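You operate a simulated robot arm through the tools that you are given. There is no shell and no other tool.

You are at the controls of a simulated robot arm. One attempt, no reset.

Task
Fill the clear pot to its line with oil from the yellow jug.
Fine: put the jug back and shut the blue lid. Set down upright: yellow jug.

Only the result counts: the job must be done as asked and must still hold three seconds after the hand-in. Knocking over, shifting, dropping, spilling or breaking anything else fails it. A push-on lid holds only when it is set on centred and level and pressed home; a screw cap is set on level and turned clockwise until tight.

Robot
A 7-joint arm with a two-finger gripper, fixed in place. Base frame: the origin is on the floor under the middle of its stand, x ahead of it, y to its left, z up; the work surface is at about z = 0.8. Readings come in m, degrees, newtons and seconds.
With the tool pointing down near the work surface it reaches from about 0.34 to 0.72 m from the base axis. Its first joint turns from -66.0 to 66.0 degrees. Payload 2.45 kg.
The tool frame sits at the grasp point between the pads (the TCP): z along the fingers, y along the line on which they close. The tips reach 0.026 m beyond it. The gripper opens to 0.096 m; its body begins 0.069 m behind the TCP.
Orientation is that of the tool frame in the base frame, as [roll, pitch, yaw] about the fixed x, y, z axes, in that order (R = Rz(yaw) Ry(pitch) Rx(roll)). With the fingers straight down and closing along the base's y, the tool's x points along the base's -x, its y along +y and its z along -z.

Tools
- The arm moves only by the tool play_rows. Its argument "plan" is a list of rows, each a list of 6 numbers: the shift along the tool's x, y, z in m, then the turn, a rotation vector about the tool's x, y, z in degrees. In form: [[dx, dy, dz, wx, wy, wz], ...]. A call has 1 to 20 rows; each row shifts and turns the commanded pose from where the row before left it, along the tool's axes as they then stand. "hand" is the closure in counts, from 0 (fully open) to 255 (shut), set as the call begins (left out, the last holds). A row lasts 0.2 s, in which the tool goes at most 0.05 m and 8.6 degrees; a call with a longer step from one row to the next is refused whole, and so is a gripper value outside its range. A pose out of reach is approached as far as the arm can. The call stops where the force on the tool passes 40 N (or 10 N more than at its start, if that is more) or the arm is blocked; 0.2 s more then pass. Each finger travels about 0.05 m/s and halts on what it meets, pressing with about 43 N; the grip force reading is that of the motor and also rises with nothing between the fingers. The clock runs only during rows and for 0.2 s after the last one: add rows that do not move to give the fingers time. The reply holds the time, the measured pose of the TCP, the force on the tool along the base axes, the opening and the grip force, in the units named above and with some noise, with the torque about the TCP (base axes, N m) and any sound that the robot's microphone picked up.
- Cameras (640 x 400 px; columns grow to the right, rows downward): "scene" is fixed at [0.1727, -0.3972, 1.4264]; the picture's right is [0.70, -0.71, 0.00], its down [-0.39, -0.39, -0.83] and it looks along [0.59, 0.59, -0.55] (base axes); focal length 214 px, centre (320, 200). "wrist" rides on the gripper at [0.082, 0.003, -0.098] in the tool frame; the picture's right is [-0.04, 1.00, 0.00], its down [-0.73, -0.03, -0.68] and it looks along [-0.68, -0.03, 0.73] (tool axes); focal length 256 px, centre (320, 200). There is no depth. A picture from a camera that has moved, and an enlarged one, comes with that camera's place and axes in the base frame and with its lens.
- snapshot(camera): a new picture of that camera. It takes no simulated time.
- close_up(camera, box): a new picture of the part [left, top, right, bottom] of that camera's present view, enlarged. It takes no simulated time.
- sign_off(): hands the job in; it is judged then, once.

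Nothing tells you positions but the pictures and the camera data. Unless the task says otherwise, let go and move clear before handing in.

The tools are called after ">>>" by a JSON object that holds its "method" and its "body". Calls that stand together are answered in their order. play_rows: Moves the arm, as the interface text tells. Its arguments: {"type":"object","properties":{"plan":{"type":"array","items":{"type":"array","items":{"type":"number"}}},"hand":{"type":"number"}},"required":["plan"]} The other tools are called the same way: snapshot (camera) takes a picture; close_up (camera, box) takes an enlarged picture of a part of a camera's view; sign_off () hands the job in.

At the start:

```text
clock: 0.0
ee_pos: [0.4804, -0.0184, 1.2473]
tool_rot: [-180.0, 0.1, 180.0]
wrist_force: [0.5, -0.6, 0.3]
moment: [-0.03, 0.0, 0.01]
width: 0.0959
grasp_force: 0.0
```

scene: 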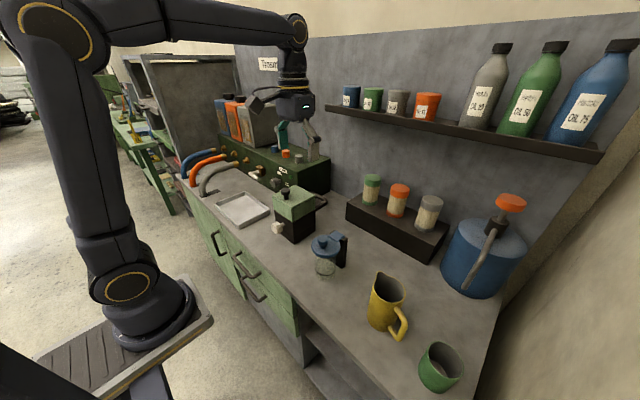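
wrist: 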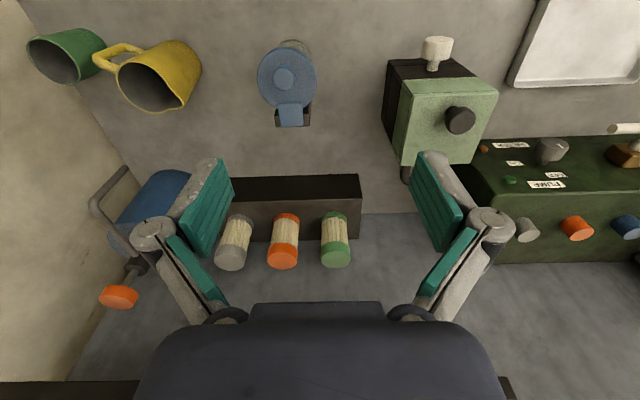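

I see a yellow jug, a green cup, a clear pot with a blue lid near the middle of the bench. I'll look closer before moving.

>>> {"method": "close_up", "body": {"camera": "scene", "box": [280, 210, 380, 290]}}

>>> {"method": "close_up", "body": {"camera": "scene", "box": [340, 250, 480, 400]}}

>>> {"method": "close_up", "body": {"camera": "wrist", "box": [220, 20, 360, 140]}}

>>> {"method": "close_up", "body": {"camera": "wrist", "box": [10, 10, 230, 150]}}

```text
5.00 times, centred on (330, 250) of scene
camera zoom: at [0.1727, -0.3972, 1.4264], right [0.7, -0.71, 0.0], down [-0.39, -0.39, -0.83], along [0.59, 0.59, -0.55], focal length 1072 px, centre (270, -50)
```

zoom: 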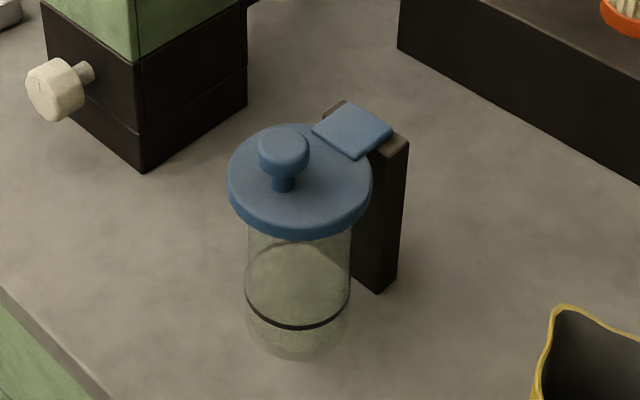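

```text
2.67 times, centred on (410, 325) of scene
camera zoom: at [0.1727, -0.3972, 1.4264], right [0.7, -0.71, 0.0], down [-0.39, -0.39, -0.83], along [0.59, 0.59, -0.55], focal length 572 px, centre (80, -133)
```

zoom: 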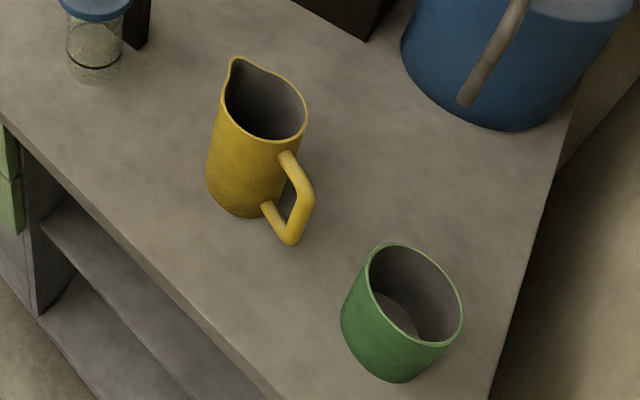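

```text
3.33 times, centred on (290, 80) of wrist
camera zoom: at [0.3993, -0.0149, 1.3446], right [0.04, 1.0, 0.0], down [0.73, -0.03, 0.68], along [0.68, -0.03, -0.73], focal length 853 px, centre (420, 600)
```

zoom: 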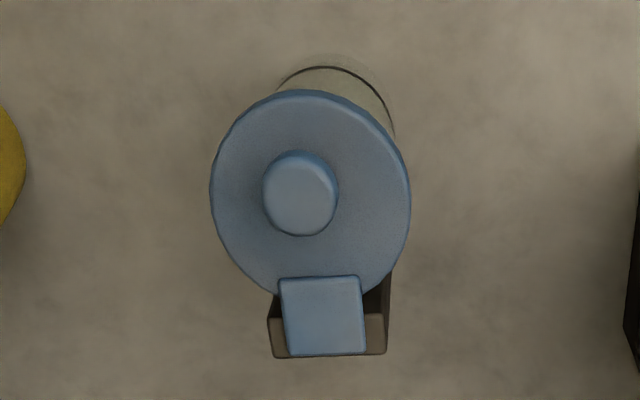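

```text
2.86 times, centred on (120, 80) of wrist
camera zoom: at [0.3993, -0.0149, 1.3446], right [0.04, 1.0, 0.0], down [0.73, -0.03, 0.68], along [0.68, -0.03, -0.73], focal length 731 px, centre (891, 543)
```

zoom: 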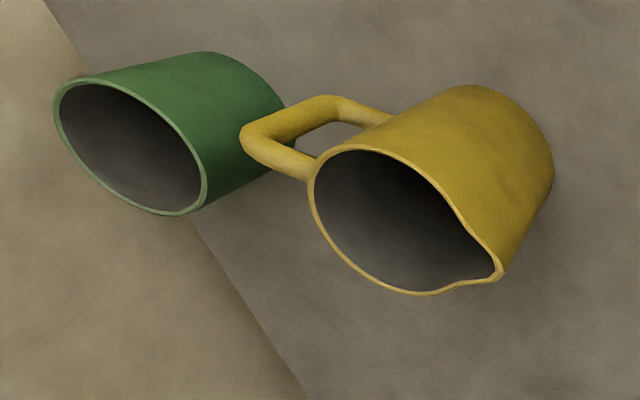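

The pot looks to be at about (0.525, -0.07) with its handle toward +x, and the jug at about (0.54, -0.29) with its spout toward the pot. I'll bring the wrist camera closer to see how the lid is attached.

>>> {"method": "play_rows", "body": {"plan": [[0.02, -0.009, 0.025, 0, 0, 0], [0.02, -0.009, 0.025, 0, 0, 0], [0.02, -0.009, 0.025, 0, 0, 0], [0.02, -0.009, 0.025, 0, 0, 0], [0.02, -0.009, 0.025, 0, 0, 0], [0.02, -0.007, 0.025, 0, 0, 0]], "hand": 0}}

>>> {"method": "snapshot", "body": {"camera": "wrist"}}

>>> {"method": "snapshot", "body": {"camera": "scene"}}

```text
clock: 1.4
ee_pos: [0.3637, -0.0708, 1.0967]
tool_rot: [-179.9, -0.1, -179.9]
wrist_force: [0.4, 0.5, -0.5]
moment: [0.02, -0.01, -0.01]
width: 0.0959
grasp_force: 0.0
```

```text
taken
camera wrist: at [0.2822, -0.0676, 1.1938], right [0.04, 1.0, 0.0], down [0.73, -0.03, 0.68], along [0.68, -0.03, -0.73], focal length 256 px, centre (320, 200)
```

wrist: 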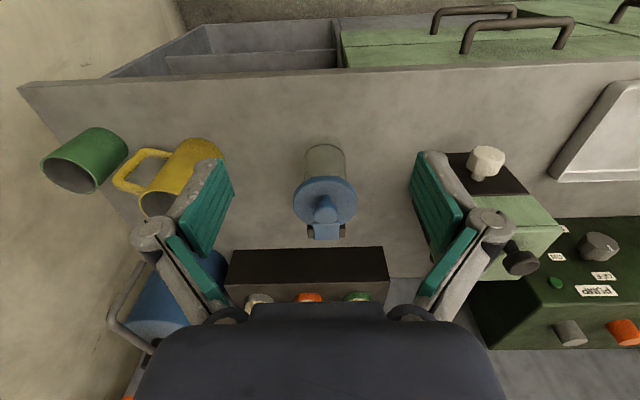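

```text
taken
```

scene: 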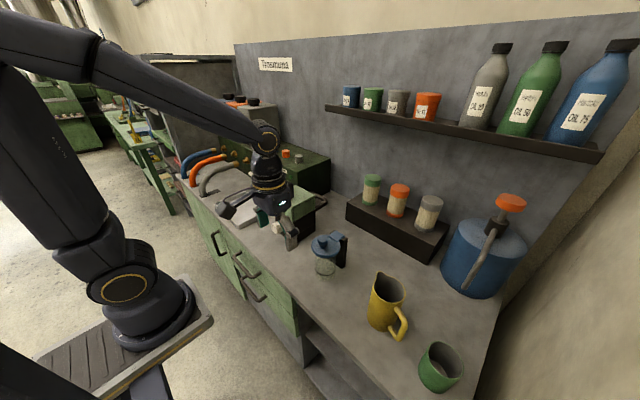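

The lid sits at the top of the clear pot with a blue tab over the handle. I'll tilt the tool for a flatter view of the lid and also to test the arm's wrist range.

>>> {"method": "play_rows", "body": {"plan": [[0, 0, 0.0, 0, -8, 0], [0, 0, 0, 0, -8, 0], [0, 0, 0, 0, -8, 0], [0.03, 0, 0.02, 0, 0, 0], [0.03, 0, 0.02, 0, 0, 0]]}}

>>> {"method": "snapshot", "body": {"camera": "wrist"}}

>>> {"method": "close_up", "body": {"camera": "wrist", "box": [260, 140, 400, 260]}}

```text
clock: 2.6
ee_pos: [0.3616, -0.094, 1.069]
tool_rot: [179.9, 24.0, 180.0]
wrist_force: [-0.6, -0.6, -0.3]
moment: [-0.01, 0.03, 0.0]
width: 0.0958
grasp_force: 0.0
out of reach, approached as far as the arm can: row 4, 5
```

```text
taken
camera wrist: at [0.2471, -0.0906, 1.1236], right [0.04, 1.0, 0.02], down [0.39, -0.03, 0.92], along [0.92, -0.03, -0.4], focal length 256 px, centre (320, 200)
```

wrist: 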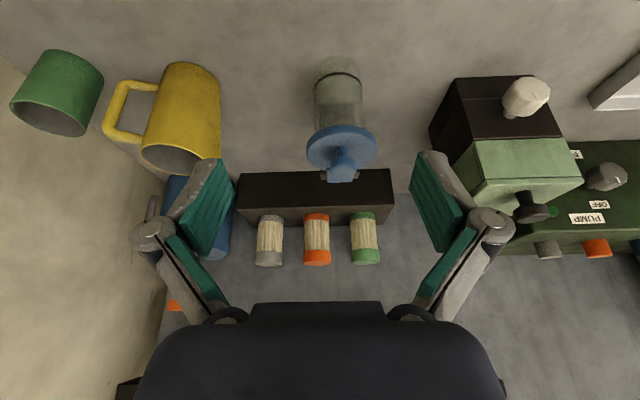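

```text
3.33 times, centred on (330, 200) of wrist
camera zoom: at [0.2471, -0.0906, 1.1236], right [0.04, 1.0, 0.02], down [0.39, -0.03, 0.92], along [0.92, -0.03, -0.4], focal length 853 px, centre (287, 200)
```

zoom: 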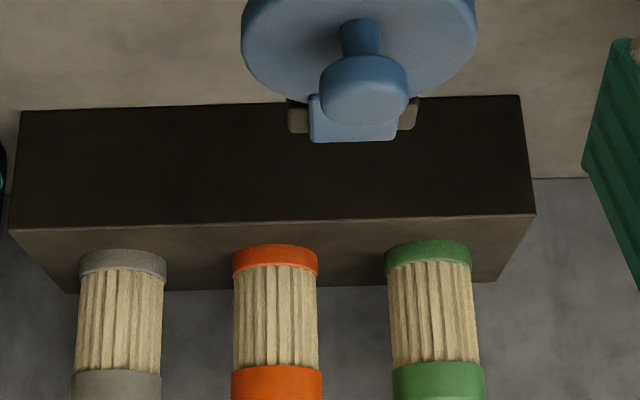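

The arm tilts fine. I'll swing around to the -y side to get a side view of the pot, lid and handle.

>>> {"method": "play_rows", "body": {"plan": [[-0.006, -0.036, 0.009, 0, 0, 0], [-0.006, -0.036, 0.009, 0, 0, 0], [-0.006, -0.036, 0.009, 0, 0, 0], [-0.006, -0.036, 0.009, 0, 0, 0], [-0.006, -0.036, 0.009, 0, 0, 0], [0, 0, 0, -3.05, 0, -6.85], [0, 0, 0, -3.05, 0, -6.85], [0, 0, 0, -3.05, 0, -6.85], [0, 0, 0, -3.05, 0, -6.85], [0, 0, 0, -3.05, 0, -6.85], [0, 0, 0, -3.05, 0, -6.85], [0, 0, 0, -3.05, 0, -6.85], [0, 0, 0, -3.05, 0, -6.85]]}}

>>> {"method": "snapshot", "body": {"camera": "wrist"}}

>>> {"method": "snapshot", "body": {"camera": "scene"}}

```text
clock: 5.4
ee_pos: [0.4059, -0.271, 1.0387]
tool_rot: [-179.9, 24.1, -119.9]
wrist_force: [0.2, -0.3, 0.7]
moment: [-0.01, 0.06, 0.02]
width: 0.0962
grasp_force: 0.1
```

```text
taken
camera wrist: at [0.3462, -0.3689, 1.0952], right [-0.85, 0.53, 0.02], down [0.22, 0.33, 0.92], along [0.48, 0.78, -0.39], focal length 256 px, centre (320, 200)
```

wrist: 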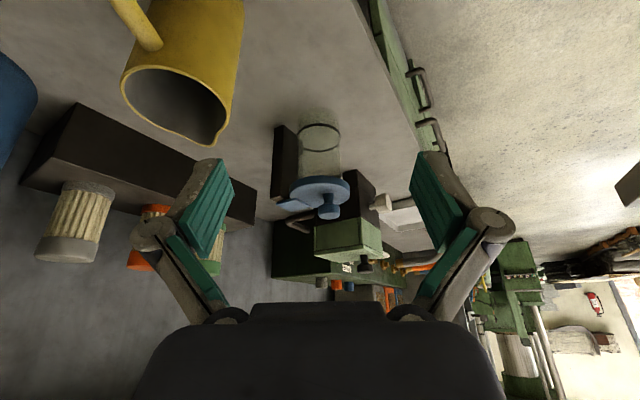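

```text
taken
```

scene: 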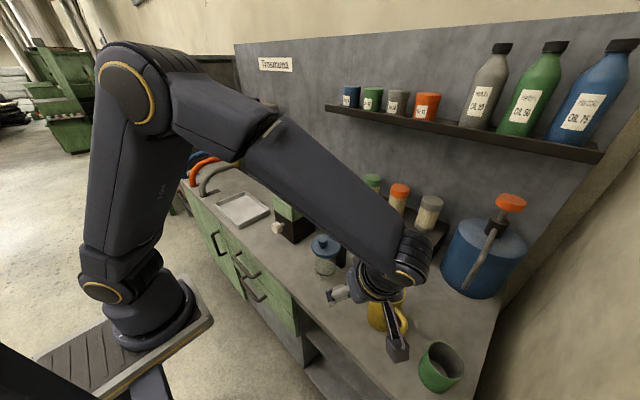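

>>> {"method": "close_up", "body": {"camera": "wrist", "box": [250, 100, 380, 240]}}

>>> {"method": "close_up", "body": {"camera": "wrist", "box": [90, 0, 270, 160]}}

```text
2.86 times, centred on (315, 170) of wrist
camera zoom: at [0.3462, -0.3689, 1.0952], right [-0.85, 0.53, 0.02], down [0.22, 0.33, 0.92], along [0.48, 0.78, -0.39], focal length 731 px, centre (334, 286)
```

zoom: 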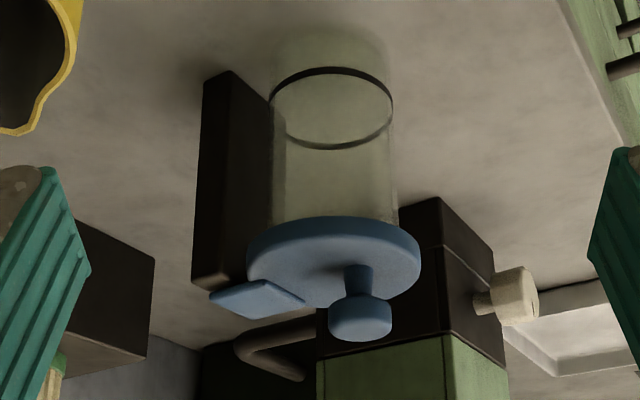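

```text
2.50 times, centred on (180, 80) of wrist
camera zoom: at [0.3462, -0.3689, 1.0952], right [-0.85, 0.53, 0.02], down [0.22, 0.33, 0.92], along [0.48, 0.78, -0.39], focal length 640 px, centre (670, 500)
```

zoom: 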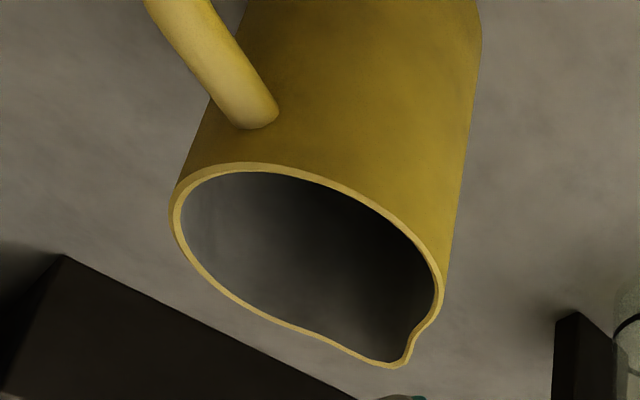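

The lid looks hinged with a thumb tab over the handle; I want a nearer view to be sure. I'll move the camera straight along its line of sight.

>>> {"method": "play_rows", "body": {"plan": [[-0.0272, -0.0012, 0.0292, 0, 0, 0], [-0.0272, -0.0012, 0.0292, 0, 0, 0], [-0.0272, -0.0012, 0.0292, 0, 0, 0]]}}

>>> {"method": "close_up", "body": {"camera": "wrist", "box": [220, 80, 420, 240]}}

>>> {"method": "snapshot", "body": {"camera": "wrist"}}

```text
clock: 6.2
ee_pos: [0.4644, -0.1726, 0.9931]
tool_rot: [-180.0, 24.0, -120.0]
wrist_force: [0.7, 1.3, 0.9]
moment: [-0.03, 0.01, -0.01]
width: 0.0961
grasp_force: 0.0
```

```text
2.50 times, centred on (320, 160) of wrist
camera zoom: at [0.4048, -0.2704, 1.0491], right [-0.85, 0.53, 0.01], down [0.22, 0.33, 0.92], along [0.48, 0.78, -0.39], focal length 640 px, centre (320, 300)
```

zoom: 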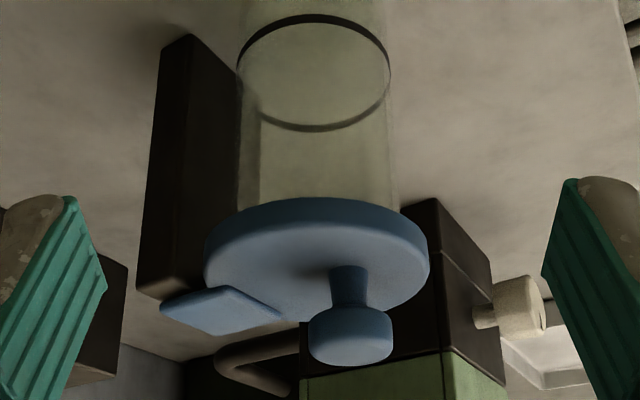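

```text
taken
camera wrist: at [0.4048, -0.2704, 1.0491], right [-0.85, 0.53, 0.01], down [0.22, 0.33, 0.92], along [0.48, 0.78, -0.39], focal length 256 px, centre (320, 200)
```

wrist: 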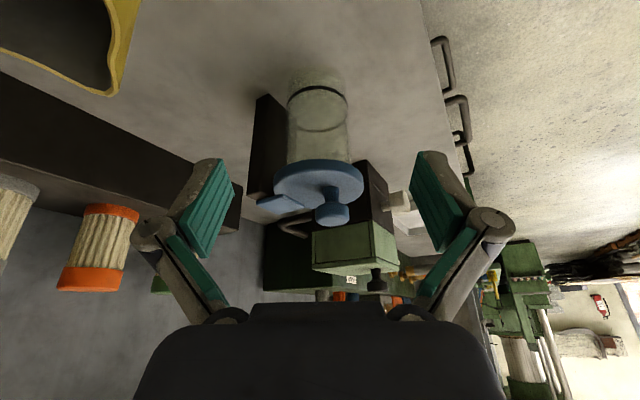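

The lid carries a tab over the handle, so I take it as hinged on the handle side (+x) with about 1 cm overhang over the glass at the front. I'll close the fingers and tilt the tool so the fingertip can go under the front overhang and lift it gently.

>>> {"method": "play_rows", "body": {"plan": [[0, 0, 0, 2.71, 0, 6.1], [0, 0, 0, 2.71, 0, 6.1], [0, 0, 0, 2.71, 0, 6.1], [0, 0, 0, 0, -6.5, 0], [0, 0, 0, 0, -6.5, 0], [0, 0, 0, 0, -6.5, 0], [0, 0, 0, 0, -6.5, 0], [0, 0, 0, 0, 0, 0]], "hand": 255}}

>>> {"method": "snapshot", "body": {"camera": "wrist"}}

>>> {"method": "snapshot", "body": {"camera": "scene"}}

```text
clock: 8.0
ee_pos: [0.4641, -0.1766, 0.9934]
tool_rot: [180.0, 50.0, -140.1]
wrist_force: [0.9, -0.1, -0.4]
moment: [-0.03, -0.01, 0.02]
width: 0.0
grasp_force: 29.1
```

```text
taken
camera wrist: at [0.3652, -0.2567, 0.9919], right [-0.62, 0.78, 0.03], down [-0.02, -0.05, 1.0], along [0.78, 0.62, 0.05], focal length 256 px, centre (320, 200)
```

wrist: 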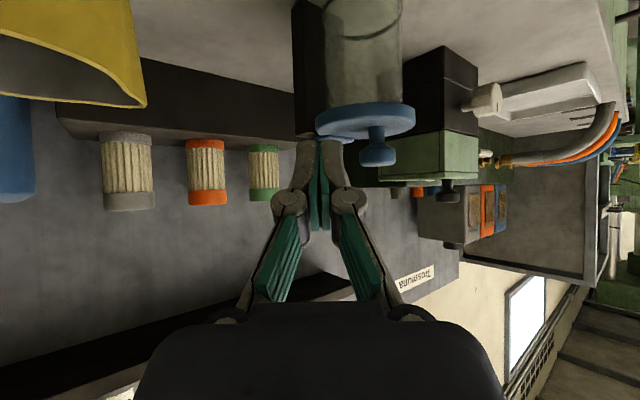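

```text
taken
```

scene: 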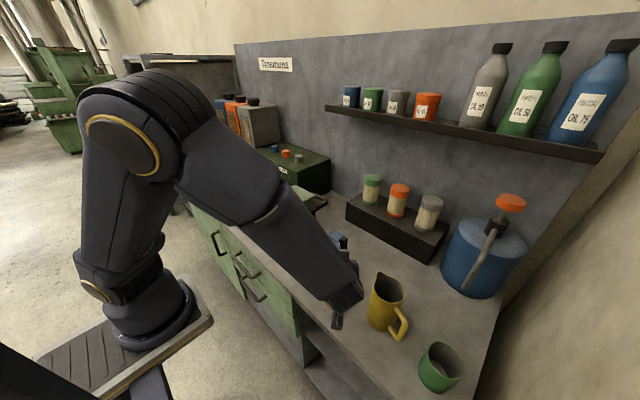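

>>> {"method": "close_up", "body": {"camera": "wrist", "box": [270, 0, 430, 180]}}

>>> {"method": "close_up", "body": {"camera": "wrist", "box": [260, 90, 400, 220]}}

```text
2.22 times, centred on (350, 90) of wrist
camera zoom: at [0.3652, -0.2567, 0.9919], right [-0.62, 0.78, 0.03], down [-0.02, -0.05, 1.0], along [0.78, 0.62, 0.05], focal length 569 px, centre (253, 444)
```

zoom: 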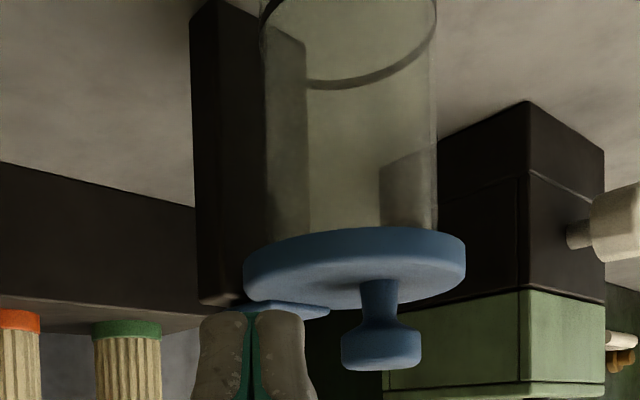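

```text
3.08 times, centred on (330, 155) of wrist
camera zoom: at [0.3652, -0.2567, 0.9919], right [-0.62, 0.78, 0.03], down [-0.02, -0.05, 1.0], along [0.78, 0.62, 0.05], focal length 788 px, centre (289, 338)
```

zoom: 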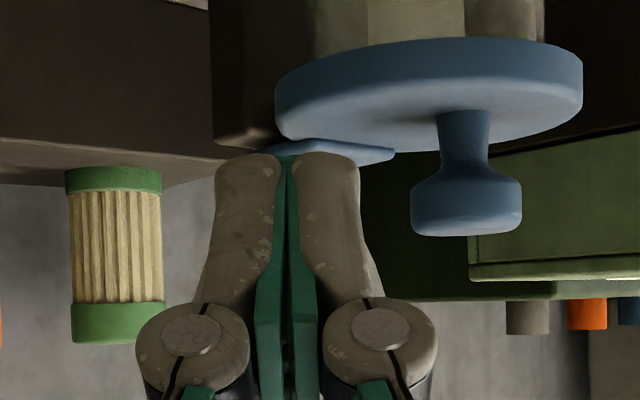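

The knob sits toward the front of the lid, and the lid spans z of about 0.919–0.932 with about 1 cm overhang. I'll drop in front of it, fingers just below the lid's rim level.

>>> {"method": "play_rows", "body": {"plan": [[0.0223, 0.0132, 0.0128, 0, 0, 0], [0.0223, 0.0132, 0.0128, 0, 0, 0], [0.0223, 0.0132, 0.0128, 0, 0, 0]]}}

>>> {"method": "snapshot", "body": {"camera": "wrist"}}

>>> {"method": "snapshot", "body": {"camera": "scene"}}

```text
clock: 8.8
ee_pos: [0.4273, -0.1544, 0.9163]
tool_rot: [-179.9, 50.0, -140.0]
wrist_force: [0.1, -0.2, 0.5]
moment: [0.03, 0.02, 0.01]
width: 0.0003
grasp_force: 28.1
```

```text
taken
camera wrist: at [0.3281, -0.2342, 0.9162], right [-0.62, 0.78, 0.03], down [-0.02, -0.05, 1.0], along [0.78, 0.62, 0.05], focal length 256 px, centre (320, 200)
```

wrist: 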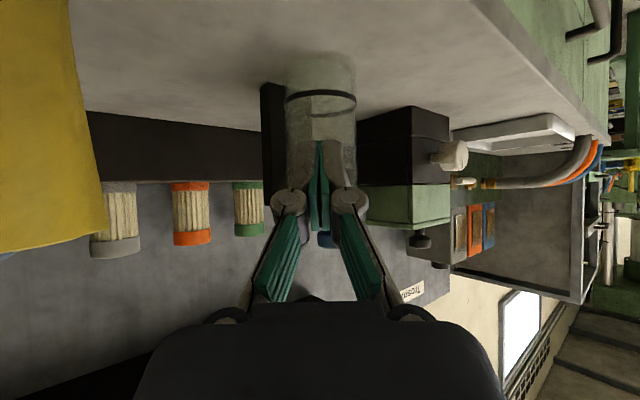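

```text
taken
```

scene: 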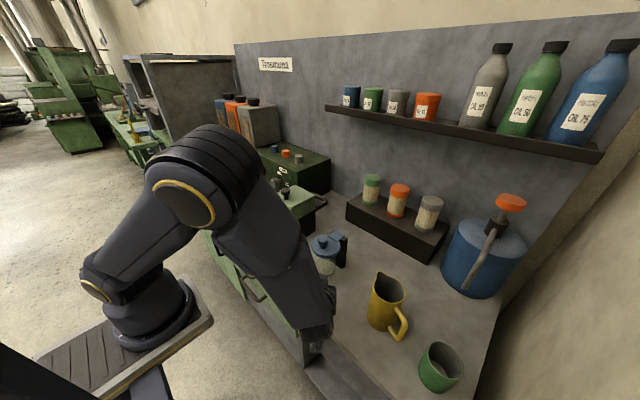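

The fingers are lined up with the pot. I'll move forward in small steps toward the space beneath the lid's overhang.

>>> {"method": "play_rows", "body": {"plan": [[-0.0145, 0, 0.0172, 0, 0, 0], [-0.0145, 0, 0.0172, 0, 0, 0]]}}

>>> {"method": "close_up", "body": {"camera": "wrist", "box": [250, 60, 410, 260]}}

>>> {"method": "close_up", "body": {"camera": "scene", "box": [270, 200, 390, 300]}}

```text
clock: 9.4
ee_pos: [0.4626, -0.1264, 0.9161]
tool_rot: [-179.9, 50.0, -140.0]
wrist_force: [0.6, 0.4, 0.2]
moment: [0.01, -0.03, 0.01]
width: 0.0002
grasp_force: 28.7
```

```text
2.00 times, centred on (330, 160) of wrist
camera zoom: at [0.3641, -0.2057, 0.9155], right [-0.62, 0.78, 0.03], down [-0.02, -0.05, 1.0], along [0.78, 0.62, 0.05], focal length 512 px, centre (300, 280)
```

zoom: 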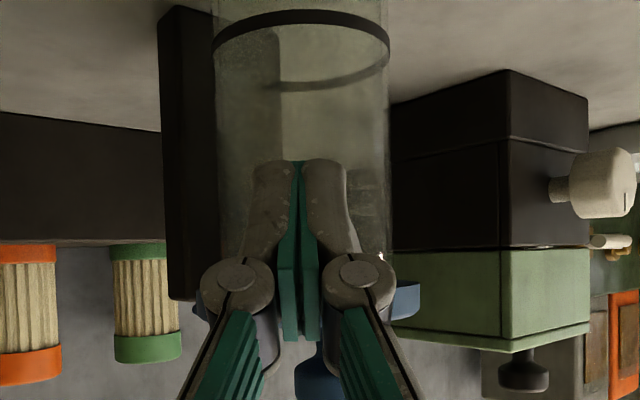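

```text
4.00 times, centred on (330, 250) of scene
camera zoom: at [0.1727, -0.3972, 1.4264], right [0.7, -0.71, 0.0], down [-0.39, -0.39, -0.83], along [0.59, 0.59, -0.55], focal length 858 px, centre (280, 0)
```

zoom: 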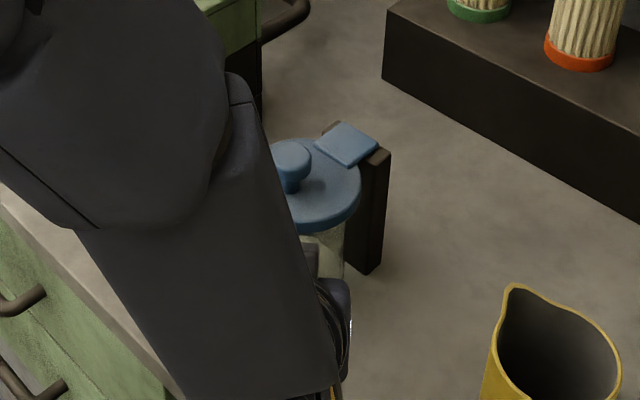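

>>> {"method": "play_rows", "body": {"plan": [[-0.0032, 0, 0.0038, 0, 0, 0], [-0.0032, 0, 0.0038, 0, 0, 0], [-0.0022, 0, 0.0026, 0, 0, 0]]}}

>>> {"method": "close_up", "body": {"camera": "wrist", "box": [250, 60, 410, 260]}}

>>> {"method": "close_up", "body": {"camera": "scene", "box": [270, 200, 390, 300]}}

```text
clock: 10.2
ee_pos: [0.4731, -0.1171, 0.9166]
tool_rot: [179.9, 50.0, -140.1]
wrist_force: [-0.3, -0.8, 0.0]
moment: [0.0, 0.0, -0.02]
width: 0.0
grasp_force: 28.6
```

```text
2.00 times, centred on (330, 160) of wrist
camera zoom: at [0.3738, -0.1967, 0.9165], right [-0.62, 0.78, 0.03], down [-0.02, -0.05, 1.0], along [0.78, 0.62, 0.05], focal length 512 px, centre (300, 280)
```

zoom: 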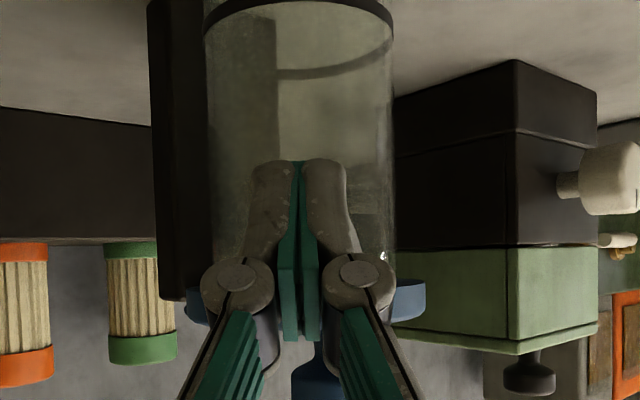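

```text
4.00 times, centred on (330, 250) of scene
camera zoom: at [0.1727, -0.3972, 1.4264], right [0.7, -0.71, 0.0], down [-0.39, -0.39, -0.83], along [0.59, 0.59, -0.55], focal length 858 px, centre (280, 0)
```

zoom: 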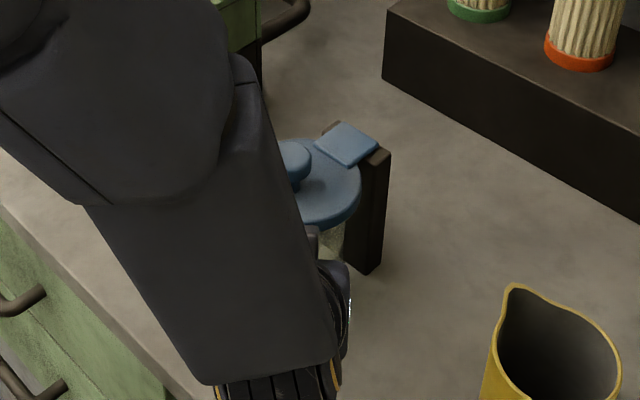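

No contact yet. Now I'll raise in small steps and watch force and lid.

>>> {"method": "play_rows", "body": {"plan": [[-0.0023, 0, -0.0019, 0, 0, 0], [-0.0023, 0, -0.0019, 0, 0, 0], [-0.0023, 0, -0.0019, 0, 0, 0]]}}

>>> {"method": "close_up", "body": {"camera": "wrist", "box": [250, 60, 410, 260]}}

>>> {"method": "close_up", "body": {"camera": "scene", "box": [270, 200, 390, 300]}}

```text
clock: 11.0
ee_pos: [0.4742, -0.118, 0.9248]
tool_rot: [180.0, 50.0, -140.1]
wrist_force: [-0.5, 0.4, -0.8]
moment: [-0.02, 0.01, 0.02]
width: 0.0
grasp_force: 28.4
```

```text
2.00 times, centred on (330, 160) of wrist
camera zoom: at [0.3745, -0.1979, 0.925], right [-0.62, 0.78, 0.03], down [-0.02, -0.05, 1.0], along [0.78, 0.62, 0.05], focal length 512 px, centre (300, 280)
```

zoom: 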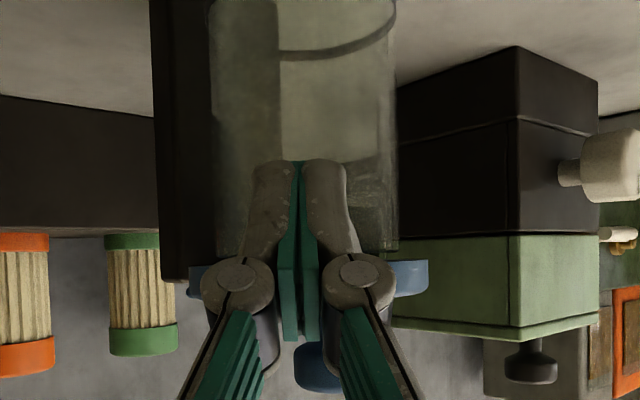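

```text
4.00 times, centred on (330, 250) of scene
camera zoom: at [0.1727, -0.3972, 1.4264], right [0.7, -0.71, 0.0], down [-0.39, -0.39, -0.83], along [0.59, 0.59, -0.55], focal length 858 px, centre (280, 0)
```

zoom: 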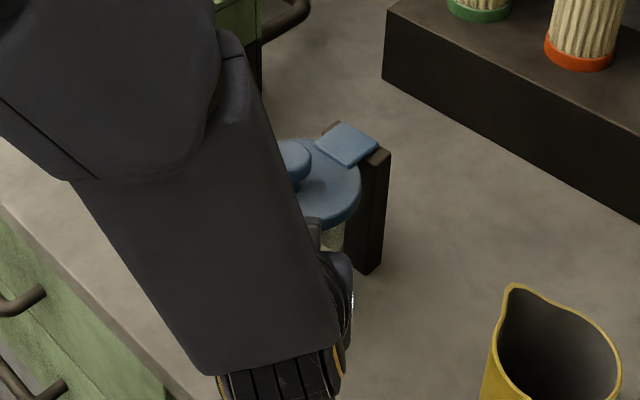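

>>> {"method": "play_rows", "body": {"plan": [[-0.0023, 0, -0.0019, 0, 0, 0], [-0.0023, 0, -0.0019, 0, 0, 0], [-0.0023, 0, -0.0019, 0, 0, 0]]}}

>>> {"method": "close_up", "body": {"camera": "wrist", "box": [250, 60, 410, 260]}}

>>> {"method": "close_up", "body": {"camera": "scene", "box": [270, 200, 390, 300]}}

```text
clock: 11.8
ee_pos: [0.4736, -0.119, 0.9353]
tool_rot: [-180.0, 50.0, -140.0]
wrist_force: [0.2, 0.2, -0.7]
moment: [-0.02, 0.01, -0.02]
width: 0.0
grasp_force: 28.3
```

```text
2.00 times, centred on (330, 160) of wrist
camera zoom: at [0.3738, -0.1975, 0.9347], right [-0.62, 0.78, 0.03], down [-0.02, -0.05, 1.0], along [0.78, 0.62, 0.05], focal length 512 px, centre (300, 280)
```

zoom: 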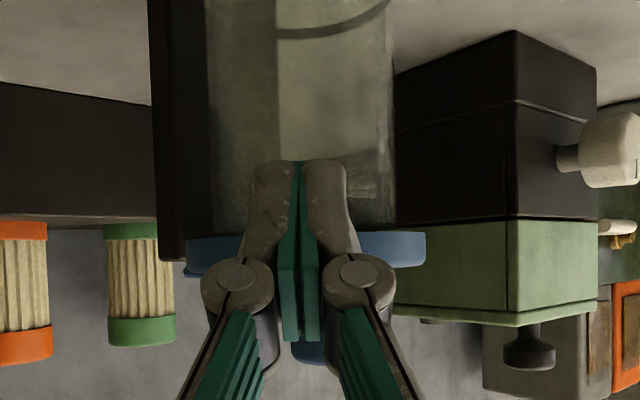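

```text
4.00 times, centred on (330, 250) of scene
camera zoom: at [0.1727, -0.3972, 1.4264], right [0.7, -0.71, 0.0], down [-0.39, -0.39, -0.83], along [0.59, 0.59, -0.55], focal length 858 px, centre (280, 0)
```

zoom: 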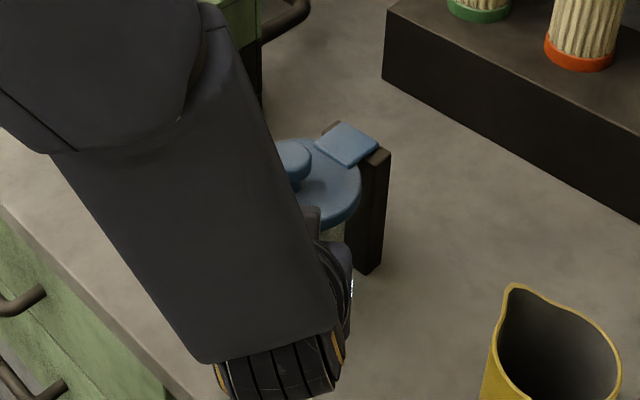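

>>> {"method": "play_rows", "body": {"plan": [[-0.0023, 0, -0.0019, 0, 0, 0], [-0.0023, 0, -0.0019, 0, 0, 0]]}}

>>> {"method": "close_up", "body": {"camera": "wrist", "box": [250, 60, 410, 260]}}

>>> {"method": "close_up", "body": {"camera": "scene", "box": [270, 200, 390, 300]}}

```text
clock: 12.4
ee_pos: [0.4728, -0.1185, 0.9409]
tool_rot: [-180.0, 50.0, -140.1]
wrist_force: [-0.2, 0.7, 0.1]
moment: [-0.01, 0.03, -0.03]
width: 0.0001
grasp_force: 28.6
```

```text
2.00 times, centred on (330, 160) of wrist
camera zoom: at [0.3735, -0.1977, 0.9404], right [-0.62, 0.78, 0.03], down [-0.02, -0.05, 1.0], along [0.78, 0.62, 0.05], focal length 512 px, centre (300, 280)
```

zoom: 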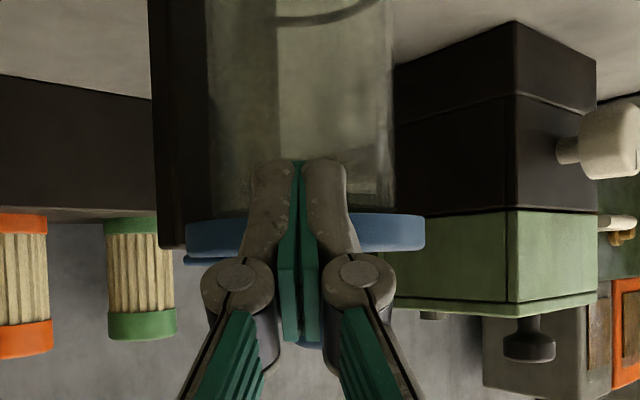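

```text
4.00 times, centred on (330, 250) of scene
camera zoom: at [0.1727, -0.3972, 1.4264], right [0.7, -0.71, 0.0], down [-0.39, -0.39, -0.83], along [0.59, 0.59, -0.55], focal length 858 px, centre (280, 0)
```

zoom: 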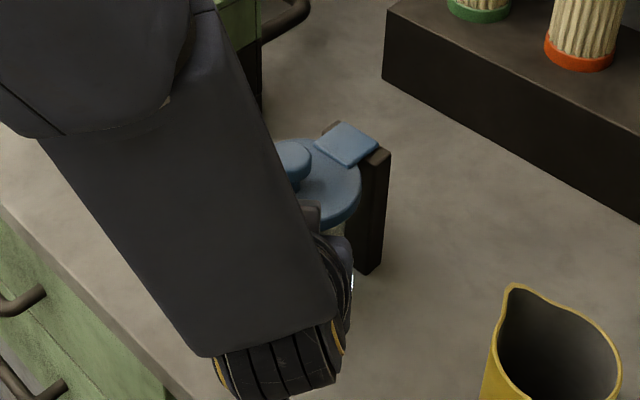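

The fingertip is still just in front of the rim rather than under it. I'll lower, back off, tilt flatter (about 70° from vertical), and go in deeper.

>>> {"method": "play_rows", "body": {"plan": [[0.032, 0, 0.0008, 0, 0, 0], [0, 0, 0, 0, -7, 0], [0, 0, 0, 0, -7, 0], [0, 0, 0, 0, -6, 0], [-0.0034, 0, 0.0094, 0, 0, 0]]}}

>>> {"method": "close_up", "body": {"camera": "wrist", "box": [240, 40, 400, 240]}}

>>> {"method": "close_up", "body": {"camera": "scene", "box": [270, 200, 390, 300]}}

```text
clock: 13.6
ee_pos: [0.4737, -0.1339, 0.9222]
tool_rot: [179.4, 70.0, -140.5]
wrist_force: [-1.2, 0.3, 0.4]
moment: [-0.03, -0.02, 0.0]
width: 0.0002
grasp_force: 28.6
out of reach, approached as far as the arm can: row 4
```

```text
2.00 times, centred on (320, 140) of wrist
camera zoom: at [0.3802, -0.2095, 0.8787], right [-0.63, 0.77, 0.04], down [-0.28, -0.27, 0.92], along [0.72, 0.57, 0.39], focal length 512 px, centre (320, 320)
```

zoom: 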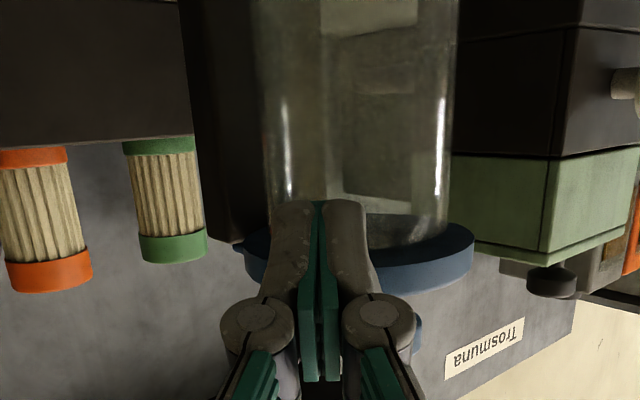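

```text
4.00 times, centred on (330, 250) of scene
camera zoom: at [0.1727, -0.3973, 1.4264], right [0.7, -0.71, 0.0], down [-0.39, -0.39, -0.83], along [0.59, 0.59, -0.55], focal length 858 px, centre (280, 0)
```

zoom: 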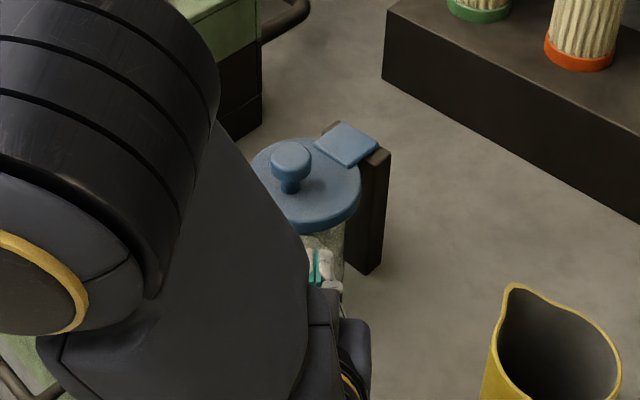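

The tip ended slightly off to the side because of a reach limit. I'll shift sideways to centre on the pot, then slide in under the rim.

>>> {"method": "play_rows", "body": {"plan": [[0.0038, 0.0137, 0.0014, 0, 0, 0], [-0.0027, 0, 0.0075, 0, 0, 0], [-0.0027, 0, 0.0075, 0, 0, 0]]}}

>>> {"method": "close_up", "body": {"camera": "wrist", "box": [240, 40, 400, 240]}}

>>> {"method": "close_up", "body": {"camera": "scene", "box": [270, 200, 390, 300]}}

```text
clock: 14.4
ee_pos: [0.4828, -0.1252, 0.925]
tool_rot: [179.4, 69.7, -140.7]
wrist_force: [-21.8, -11.1, 6.8]
moment: [0.18, -0.13, 0.32]
width: 0.0
grasp_force: 28.4
out of reach, approached as far as the arm can: row 1
```

```text
2.00 times, centred on (320, 140) of wrist
camera zoom: at [0.3883, -0.1999, 0.8829], right [-0.63, 0.77, 0.04], down [-0.27, -0.27, 0.92], along [0.73, 0.57, 0.38], focal length 512 px, centre (320, 320)
```

zoom: 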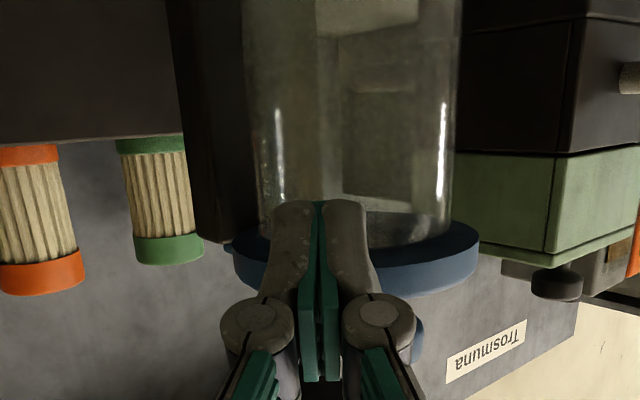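

```text
4.00 times, centred on (330, 250) of scene
camera zoom: at [0.172, -0.3976, 1.4264], right [0.7, -0.71, 0.0], down [-0.39, -0.39, -0.83], along [0.59, 0.59, -0.55], focal length 858 px, centre (280, 0)
```

zoom: 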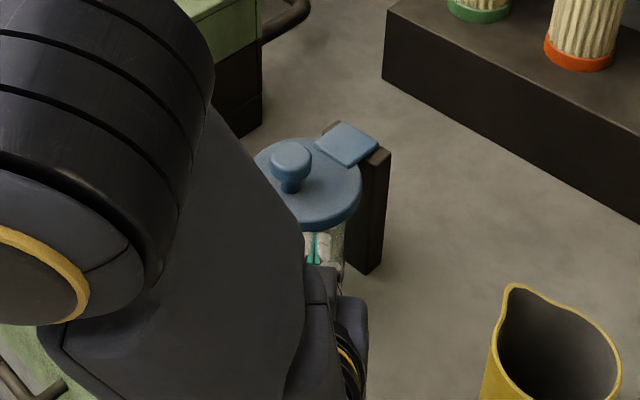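

The tool now reads about 25 N, so it is pressing on something. I'll back off at once and check that nothing moved.

>>> {"method": "play_rows", "body": {"plan": [[0.0034, 0, -0.0094, 0, 0, 0], [0.0034, 0, -0.0094, 0, 0, 0]]}}

>>> {"method": "snapshot", "body": {"camera": "scene"}}

>>> {"method": "close_up", "body": {"camera": "scene", "box": [270, 200, 390, 300]}}

>>> {"method": "snapshot", "body": {"camera": "wrist"}}

```text
clock: 15.0
ee_pos: [0.4694, -0.1369, 0.9262]
tool_rot: [179.7, 70.0, -140.2]
wrist_force: [0.0, -0.3, 0.9]
moment: [-0.01, -0.01, 0.0]
width: 0.0
grasp_force: 28.1
```

```text
taken
```

scene: 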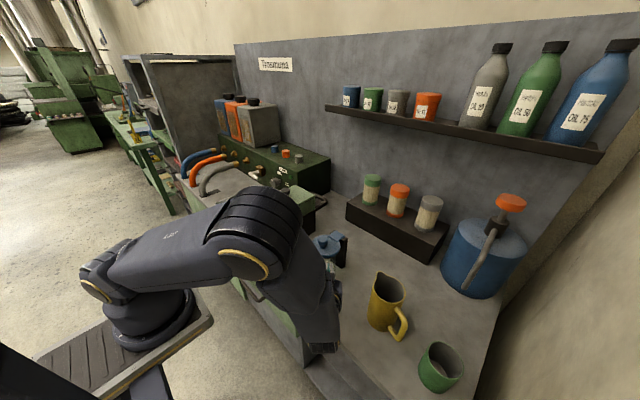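

```text
4.00 times, centred on (330, 250) of scene
camera zoom: at [0.1728, -0.3972, 1.4264], right [0.7, -0.71, 0.0], down [-0.39, -0.39, -0.83], along [0.59, 0.59, -0.55], focal length 858 px, centre (280, 0)
```

zoom: 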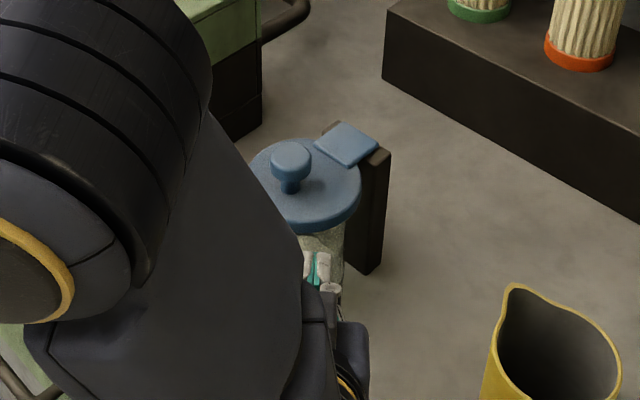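

```text
taken
camera wrist: at [0.3759, -0.2118, 0.8818], right [-0.63, 0.77, 0.04], down [-0.28, -0.27, 0.92], along [0.72, 0.57, 0.39], focal length 256 px, centre (320, 200)
```

wrist: 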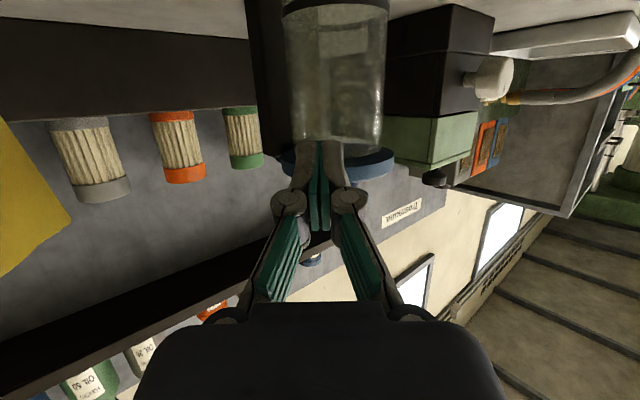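

The pot didn't move, and the contact height matches the lid's side, so the tip was too high. I'll use a 60° tilt, go lower, and recentre before sliding in.

>>> {"method": "play_rows", "body": {"plan": [[0, 0, 0, 0, 5, 0], [0, 0, 0, 0, 5, 0], [0.0149, 0.0128, 0.0027, 0, 0, 0], [0, 0, 0, 0, 0, 0]]}}

>>> {"method": "close_up", "body": {"camera": "wrist", "box": [240, 40, 400, 240]}}

>>> {"method": "close_up", "body": {"camera": "scene", "box": [270, 200, 390, 300]}}

```text
clock: 16.0
ee_pos: [0.4562, -0.1284, 0.9115]
tool_rot: [-180.0, 59.9, -140.0]
wrist_force: [-0.8, 0.3, 0.3]
moment: [0.02, 0.02, 0.0]
width: 0.0
grasp_force: 29.1
```

```text
2.00 times, centred on (320, 140) of wrist
camera zoom: at [0.3586, -0.2073, 0.8891], right [-0.63, 0.78, 0.03], down [-0.15, -0.16, 0.97], along [0.77, 0.6, 0.22], focal length 512 px, centre (320, 320)
```

zoom: 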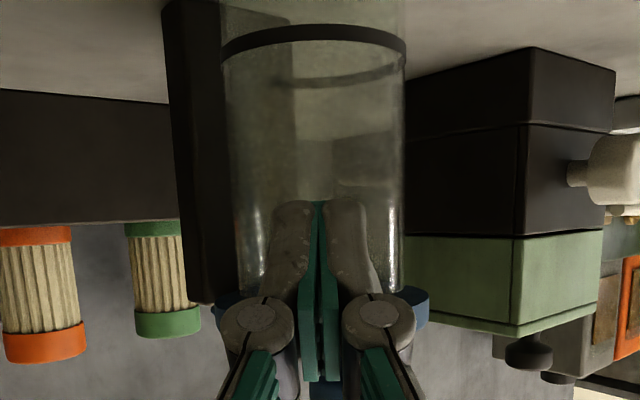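

```text
4.00 times, centred on (330, 250) of scene
camera zoom: at [0.1727, -0.3972, 1.4264], right [0.7, -0.71, 0.0], down [-0.39, -0.39, -0.83], along [0.59, 0.59, -0.55], focal length 858 px, centre (280, 0)
```

zoom: 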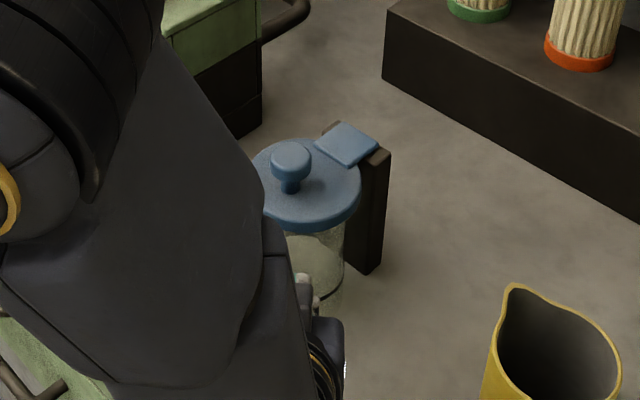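

>>> {"method": "play_rows", "body": {"plan": [[-0.005, 0, 0.00866, 0, 0, 0], [-0.005, 0, 0.00866, 0, 0, 0], [-0.0015, 0, 0.0026, 0, 0, 0]]}}

>>> {"method": "close_up", "body": {"camera": "scene", "box": [270, 200, 390, 300]}}

```text
clock: 16.8
ee_pos: [0.4742, -0.114, 0.9134]
tool_rot: [179.9, 60.1, -140.1]
wrist_force: [-0.1, -0.8, -0.4]
moment: [-0.01, 0.0, 0.01]
width: 0.0
grasp_force: 28.4
```

```text
4.00 times, centred on (330, 250) of scene
camera zoom: at [0.1727, -0.3972, 1.4264], right [0.7, -0.71, 0.0], down [-0.39, -0.39, -0.83], along [0.59, 0.59, -0.55], focal length 858 px, centre (280, 0)
```

zoom: 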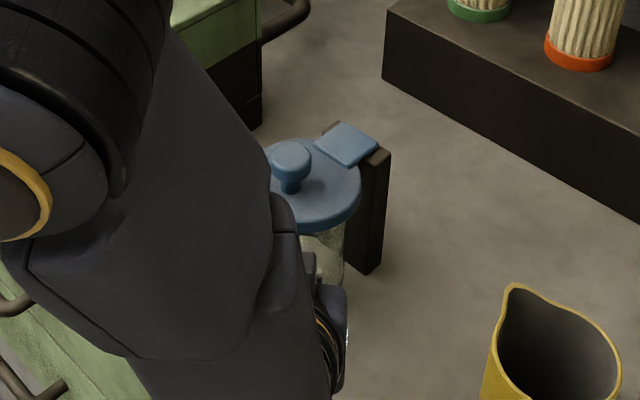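

>>> {"method": "play_rows", "body": {"plan": [[-0.001, 0, 0.00173, 0, 0, 0], [-0.001, 0, 0.00173, 0, 0, 0]]}}

>>> {"method": "close_up", "body": {"camera": "wrist", "box": [240, 40, 400, 240]}}

```text
clock: 17.4
ee_pos: [0.4793, -0.1125, 0.9132]
tool_rot: [-179.9, 60.0, -140.1]
wrist_force: [0.4, 1.1, 0.4]
moment: [0.01, 0.03, 0.0]
width: 0.0
grasp_force: 28.7
```

```text
2.00 times, centred on (320, 140) of wrist
camera zoom: at [0.3802, -0.1907, 0.8899], right [-0.63, 0.78, 0.03], down [-0.15, -0.16, 0.97], along [0.77, 0.61, 0.22], focal length 512 px, centre (320, 320)
```

zoom: 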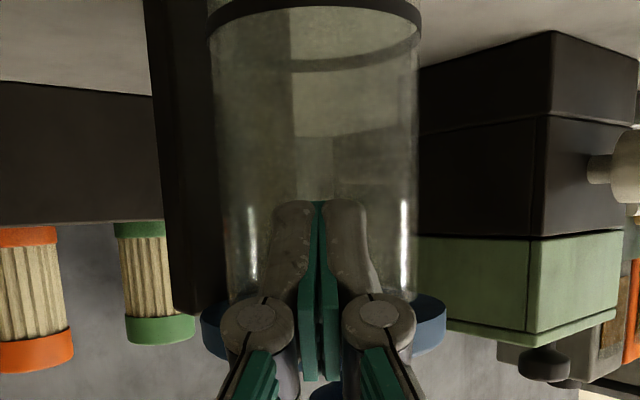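

Still free, with the tip close to the glass under the overhang. Now I'll lift in small steps.

>>> {"method": "play_rows", "body": {"plan": [[-0.0026, 0, -0.0015, 0, 0, 0], [-0.0026, 0, -0.0015, 0, 0, 0], [-0.0026, 0, -0.0015, 0, 0, 0]]}}

>>> {"method": "close_up", "body": {"camera": "scene", "box": [270, 200, 390, 300]}}

>>> {"method": "close_up", "body": {"camera": "wrist", "box": [240, 40, 400, 240]}}

```text
clock: 18.2
ee_pos: [0.4787, -0.1128, 0.9222]
tool_rot: [179.9, 60.1, -140.1]
wrist_force: [-0.5, -0.4, -0.6]
moment: [0.01, 0.03, -0.03]
width: 0.0001
grasp_force: 28.5
```

```text
4.00 times, centred on (330, 250) of scene
camera zoom: at [0.1727, -0.3972, 1.4264], right [0.7, -0.71, 0.0], down [-0.39, -0.39, -0.83], along [0.59, 0.59, -0.55], focal length 858 px, centre (280, 0)
```

zoom: 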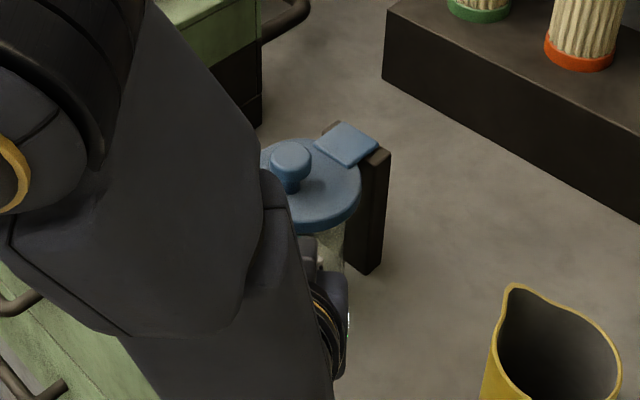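

```text
2.00 times, centred on (320, 140) of wrist
camera zoom: at [0.3799, -0.1911, 0.8987], right [-0.63, 0.78, 0.03], down [-0.15, -0.16, 0.97], along [0.77, 0.6, 0.22], focal length 512 px, centre (320, 320)
```

zoom: 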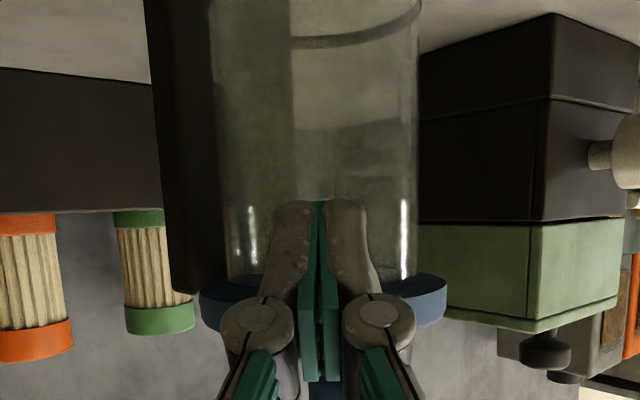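

>>> {"method": "play_rows", "body": {"plan": [[-0.0026, 0, -0.0015, 0, 0, 0], [-0.0026, 0, -0.0015, 0, 0, 0], [-0.0026, 0, -0.0015, 0, 0, 0]]}}

>>> {"method": "close_up", "body": {"camera": "scene", "box": [270, 200, 390, 300]}}

>>> {"method": "close_up", "body": {"camera": "wrist", "box": [240, 40, 400, 240]}}

```text
clock: 19.0
ee_pos: [0.4772, -0.1141, 0.9292]
tool_rot: [179.9, 60.1, -140.2]
wrist_force: [-1.4, -0.3, -1.1]
moment: [-0.03, -0.01, 0.0]
width: 0.0
grasp_force: 28.2
```

```text
4.00 times, centred on (330, 250) of scene
camera zoom: at [0.1727, -0.3973, 1.4264], right [0.7, -0.71, 0.0], down [-0.39, -0.39, -0.83], along [0.59, 0.59, -0.55], focal length 858 px, centre (280, 0)
```

zoom: 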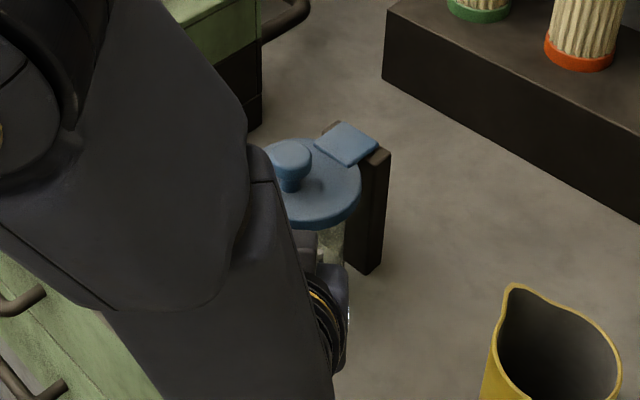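

```text
2.00 times, centred on (320, 140) of wrist
camera zoom: at [0.3789, -0.1917, 0.9072], right [-0.63, 0.78, 0.03], down [-0.15, -0.16, 0.97], along [0.77, 0.6, 0.22], focal length 512 px, centre (320, 320)
```

zoom: 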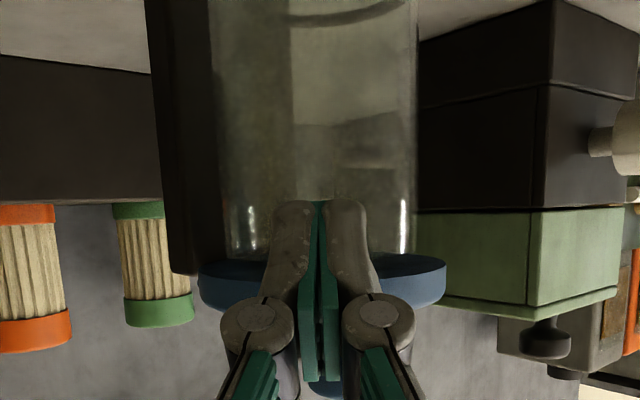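

>>> {"method": "play_rows", "body": {"plan": [[-0.0026, 0, -0.0015, 0, 0, 0], [-0.0026, 0, -0.0015, 0, 0, 0]]}}

>>> {"method": "close_up", "body": {"camera": "scene", "box": [270, 200, 390, 300]}}

>>> {"method": "close_up", "body": {"camera": "wrist", "box": [240, 40, 400, 240]}}

```text
clock: 19.6
ee_pos: [0.4776, -0.1144, 0.9349]
tool_rot: [179.9, 59.9, -140.1]
wrist_force: [-0.6, -1.4, -1.5]
moment: [0.0, 0.03, -0.02]
width: 0.0
grasp_force: 28.0
```

```text
4.00 times, centred on (330, 250) of scene
camera zoom: at [0.1727, -0.3973, 1.4264], right [0.7, -0.71, 0.0], down [-0.39, -0.39, -0.83], along [0.59, 0.59, -0.55], focal length 858 px, centre (280, 0)
```

zoom: 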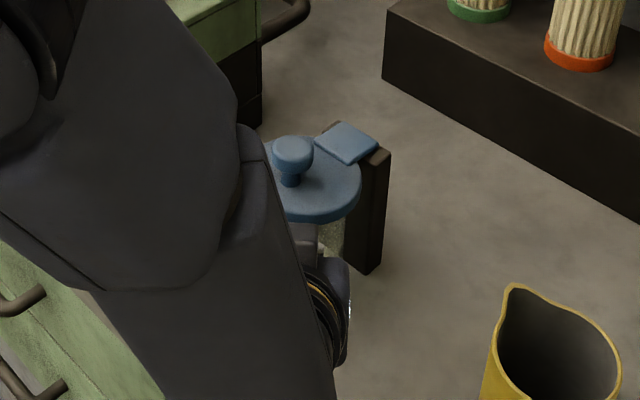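

```text
2.00 times, centred on (320, 140) of wrist
camera zoom: at [0.3788, -0.1922, 0.9139], right [-0.63, 0.78, 0.03], down [-0.15, -0.16, 0.97], along [0.77, 0.6, 0.22], focal length 512 px, centre (320, 320)
```

zoom: 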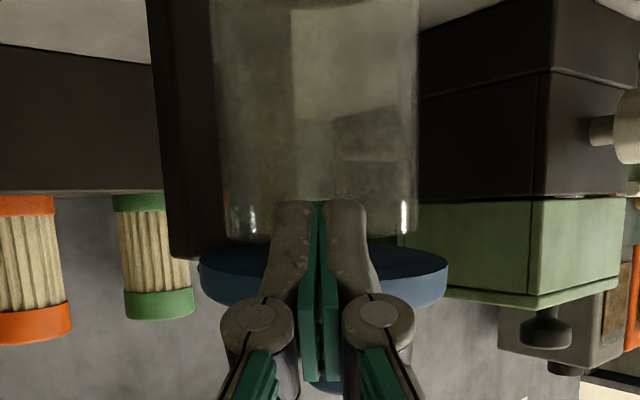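

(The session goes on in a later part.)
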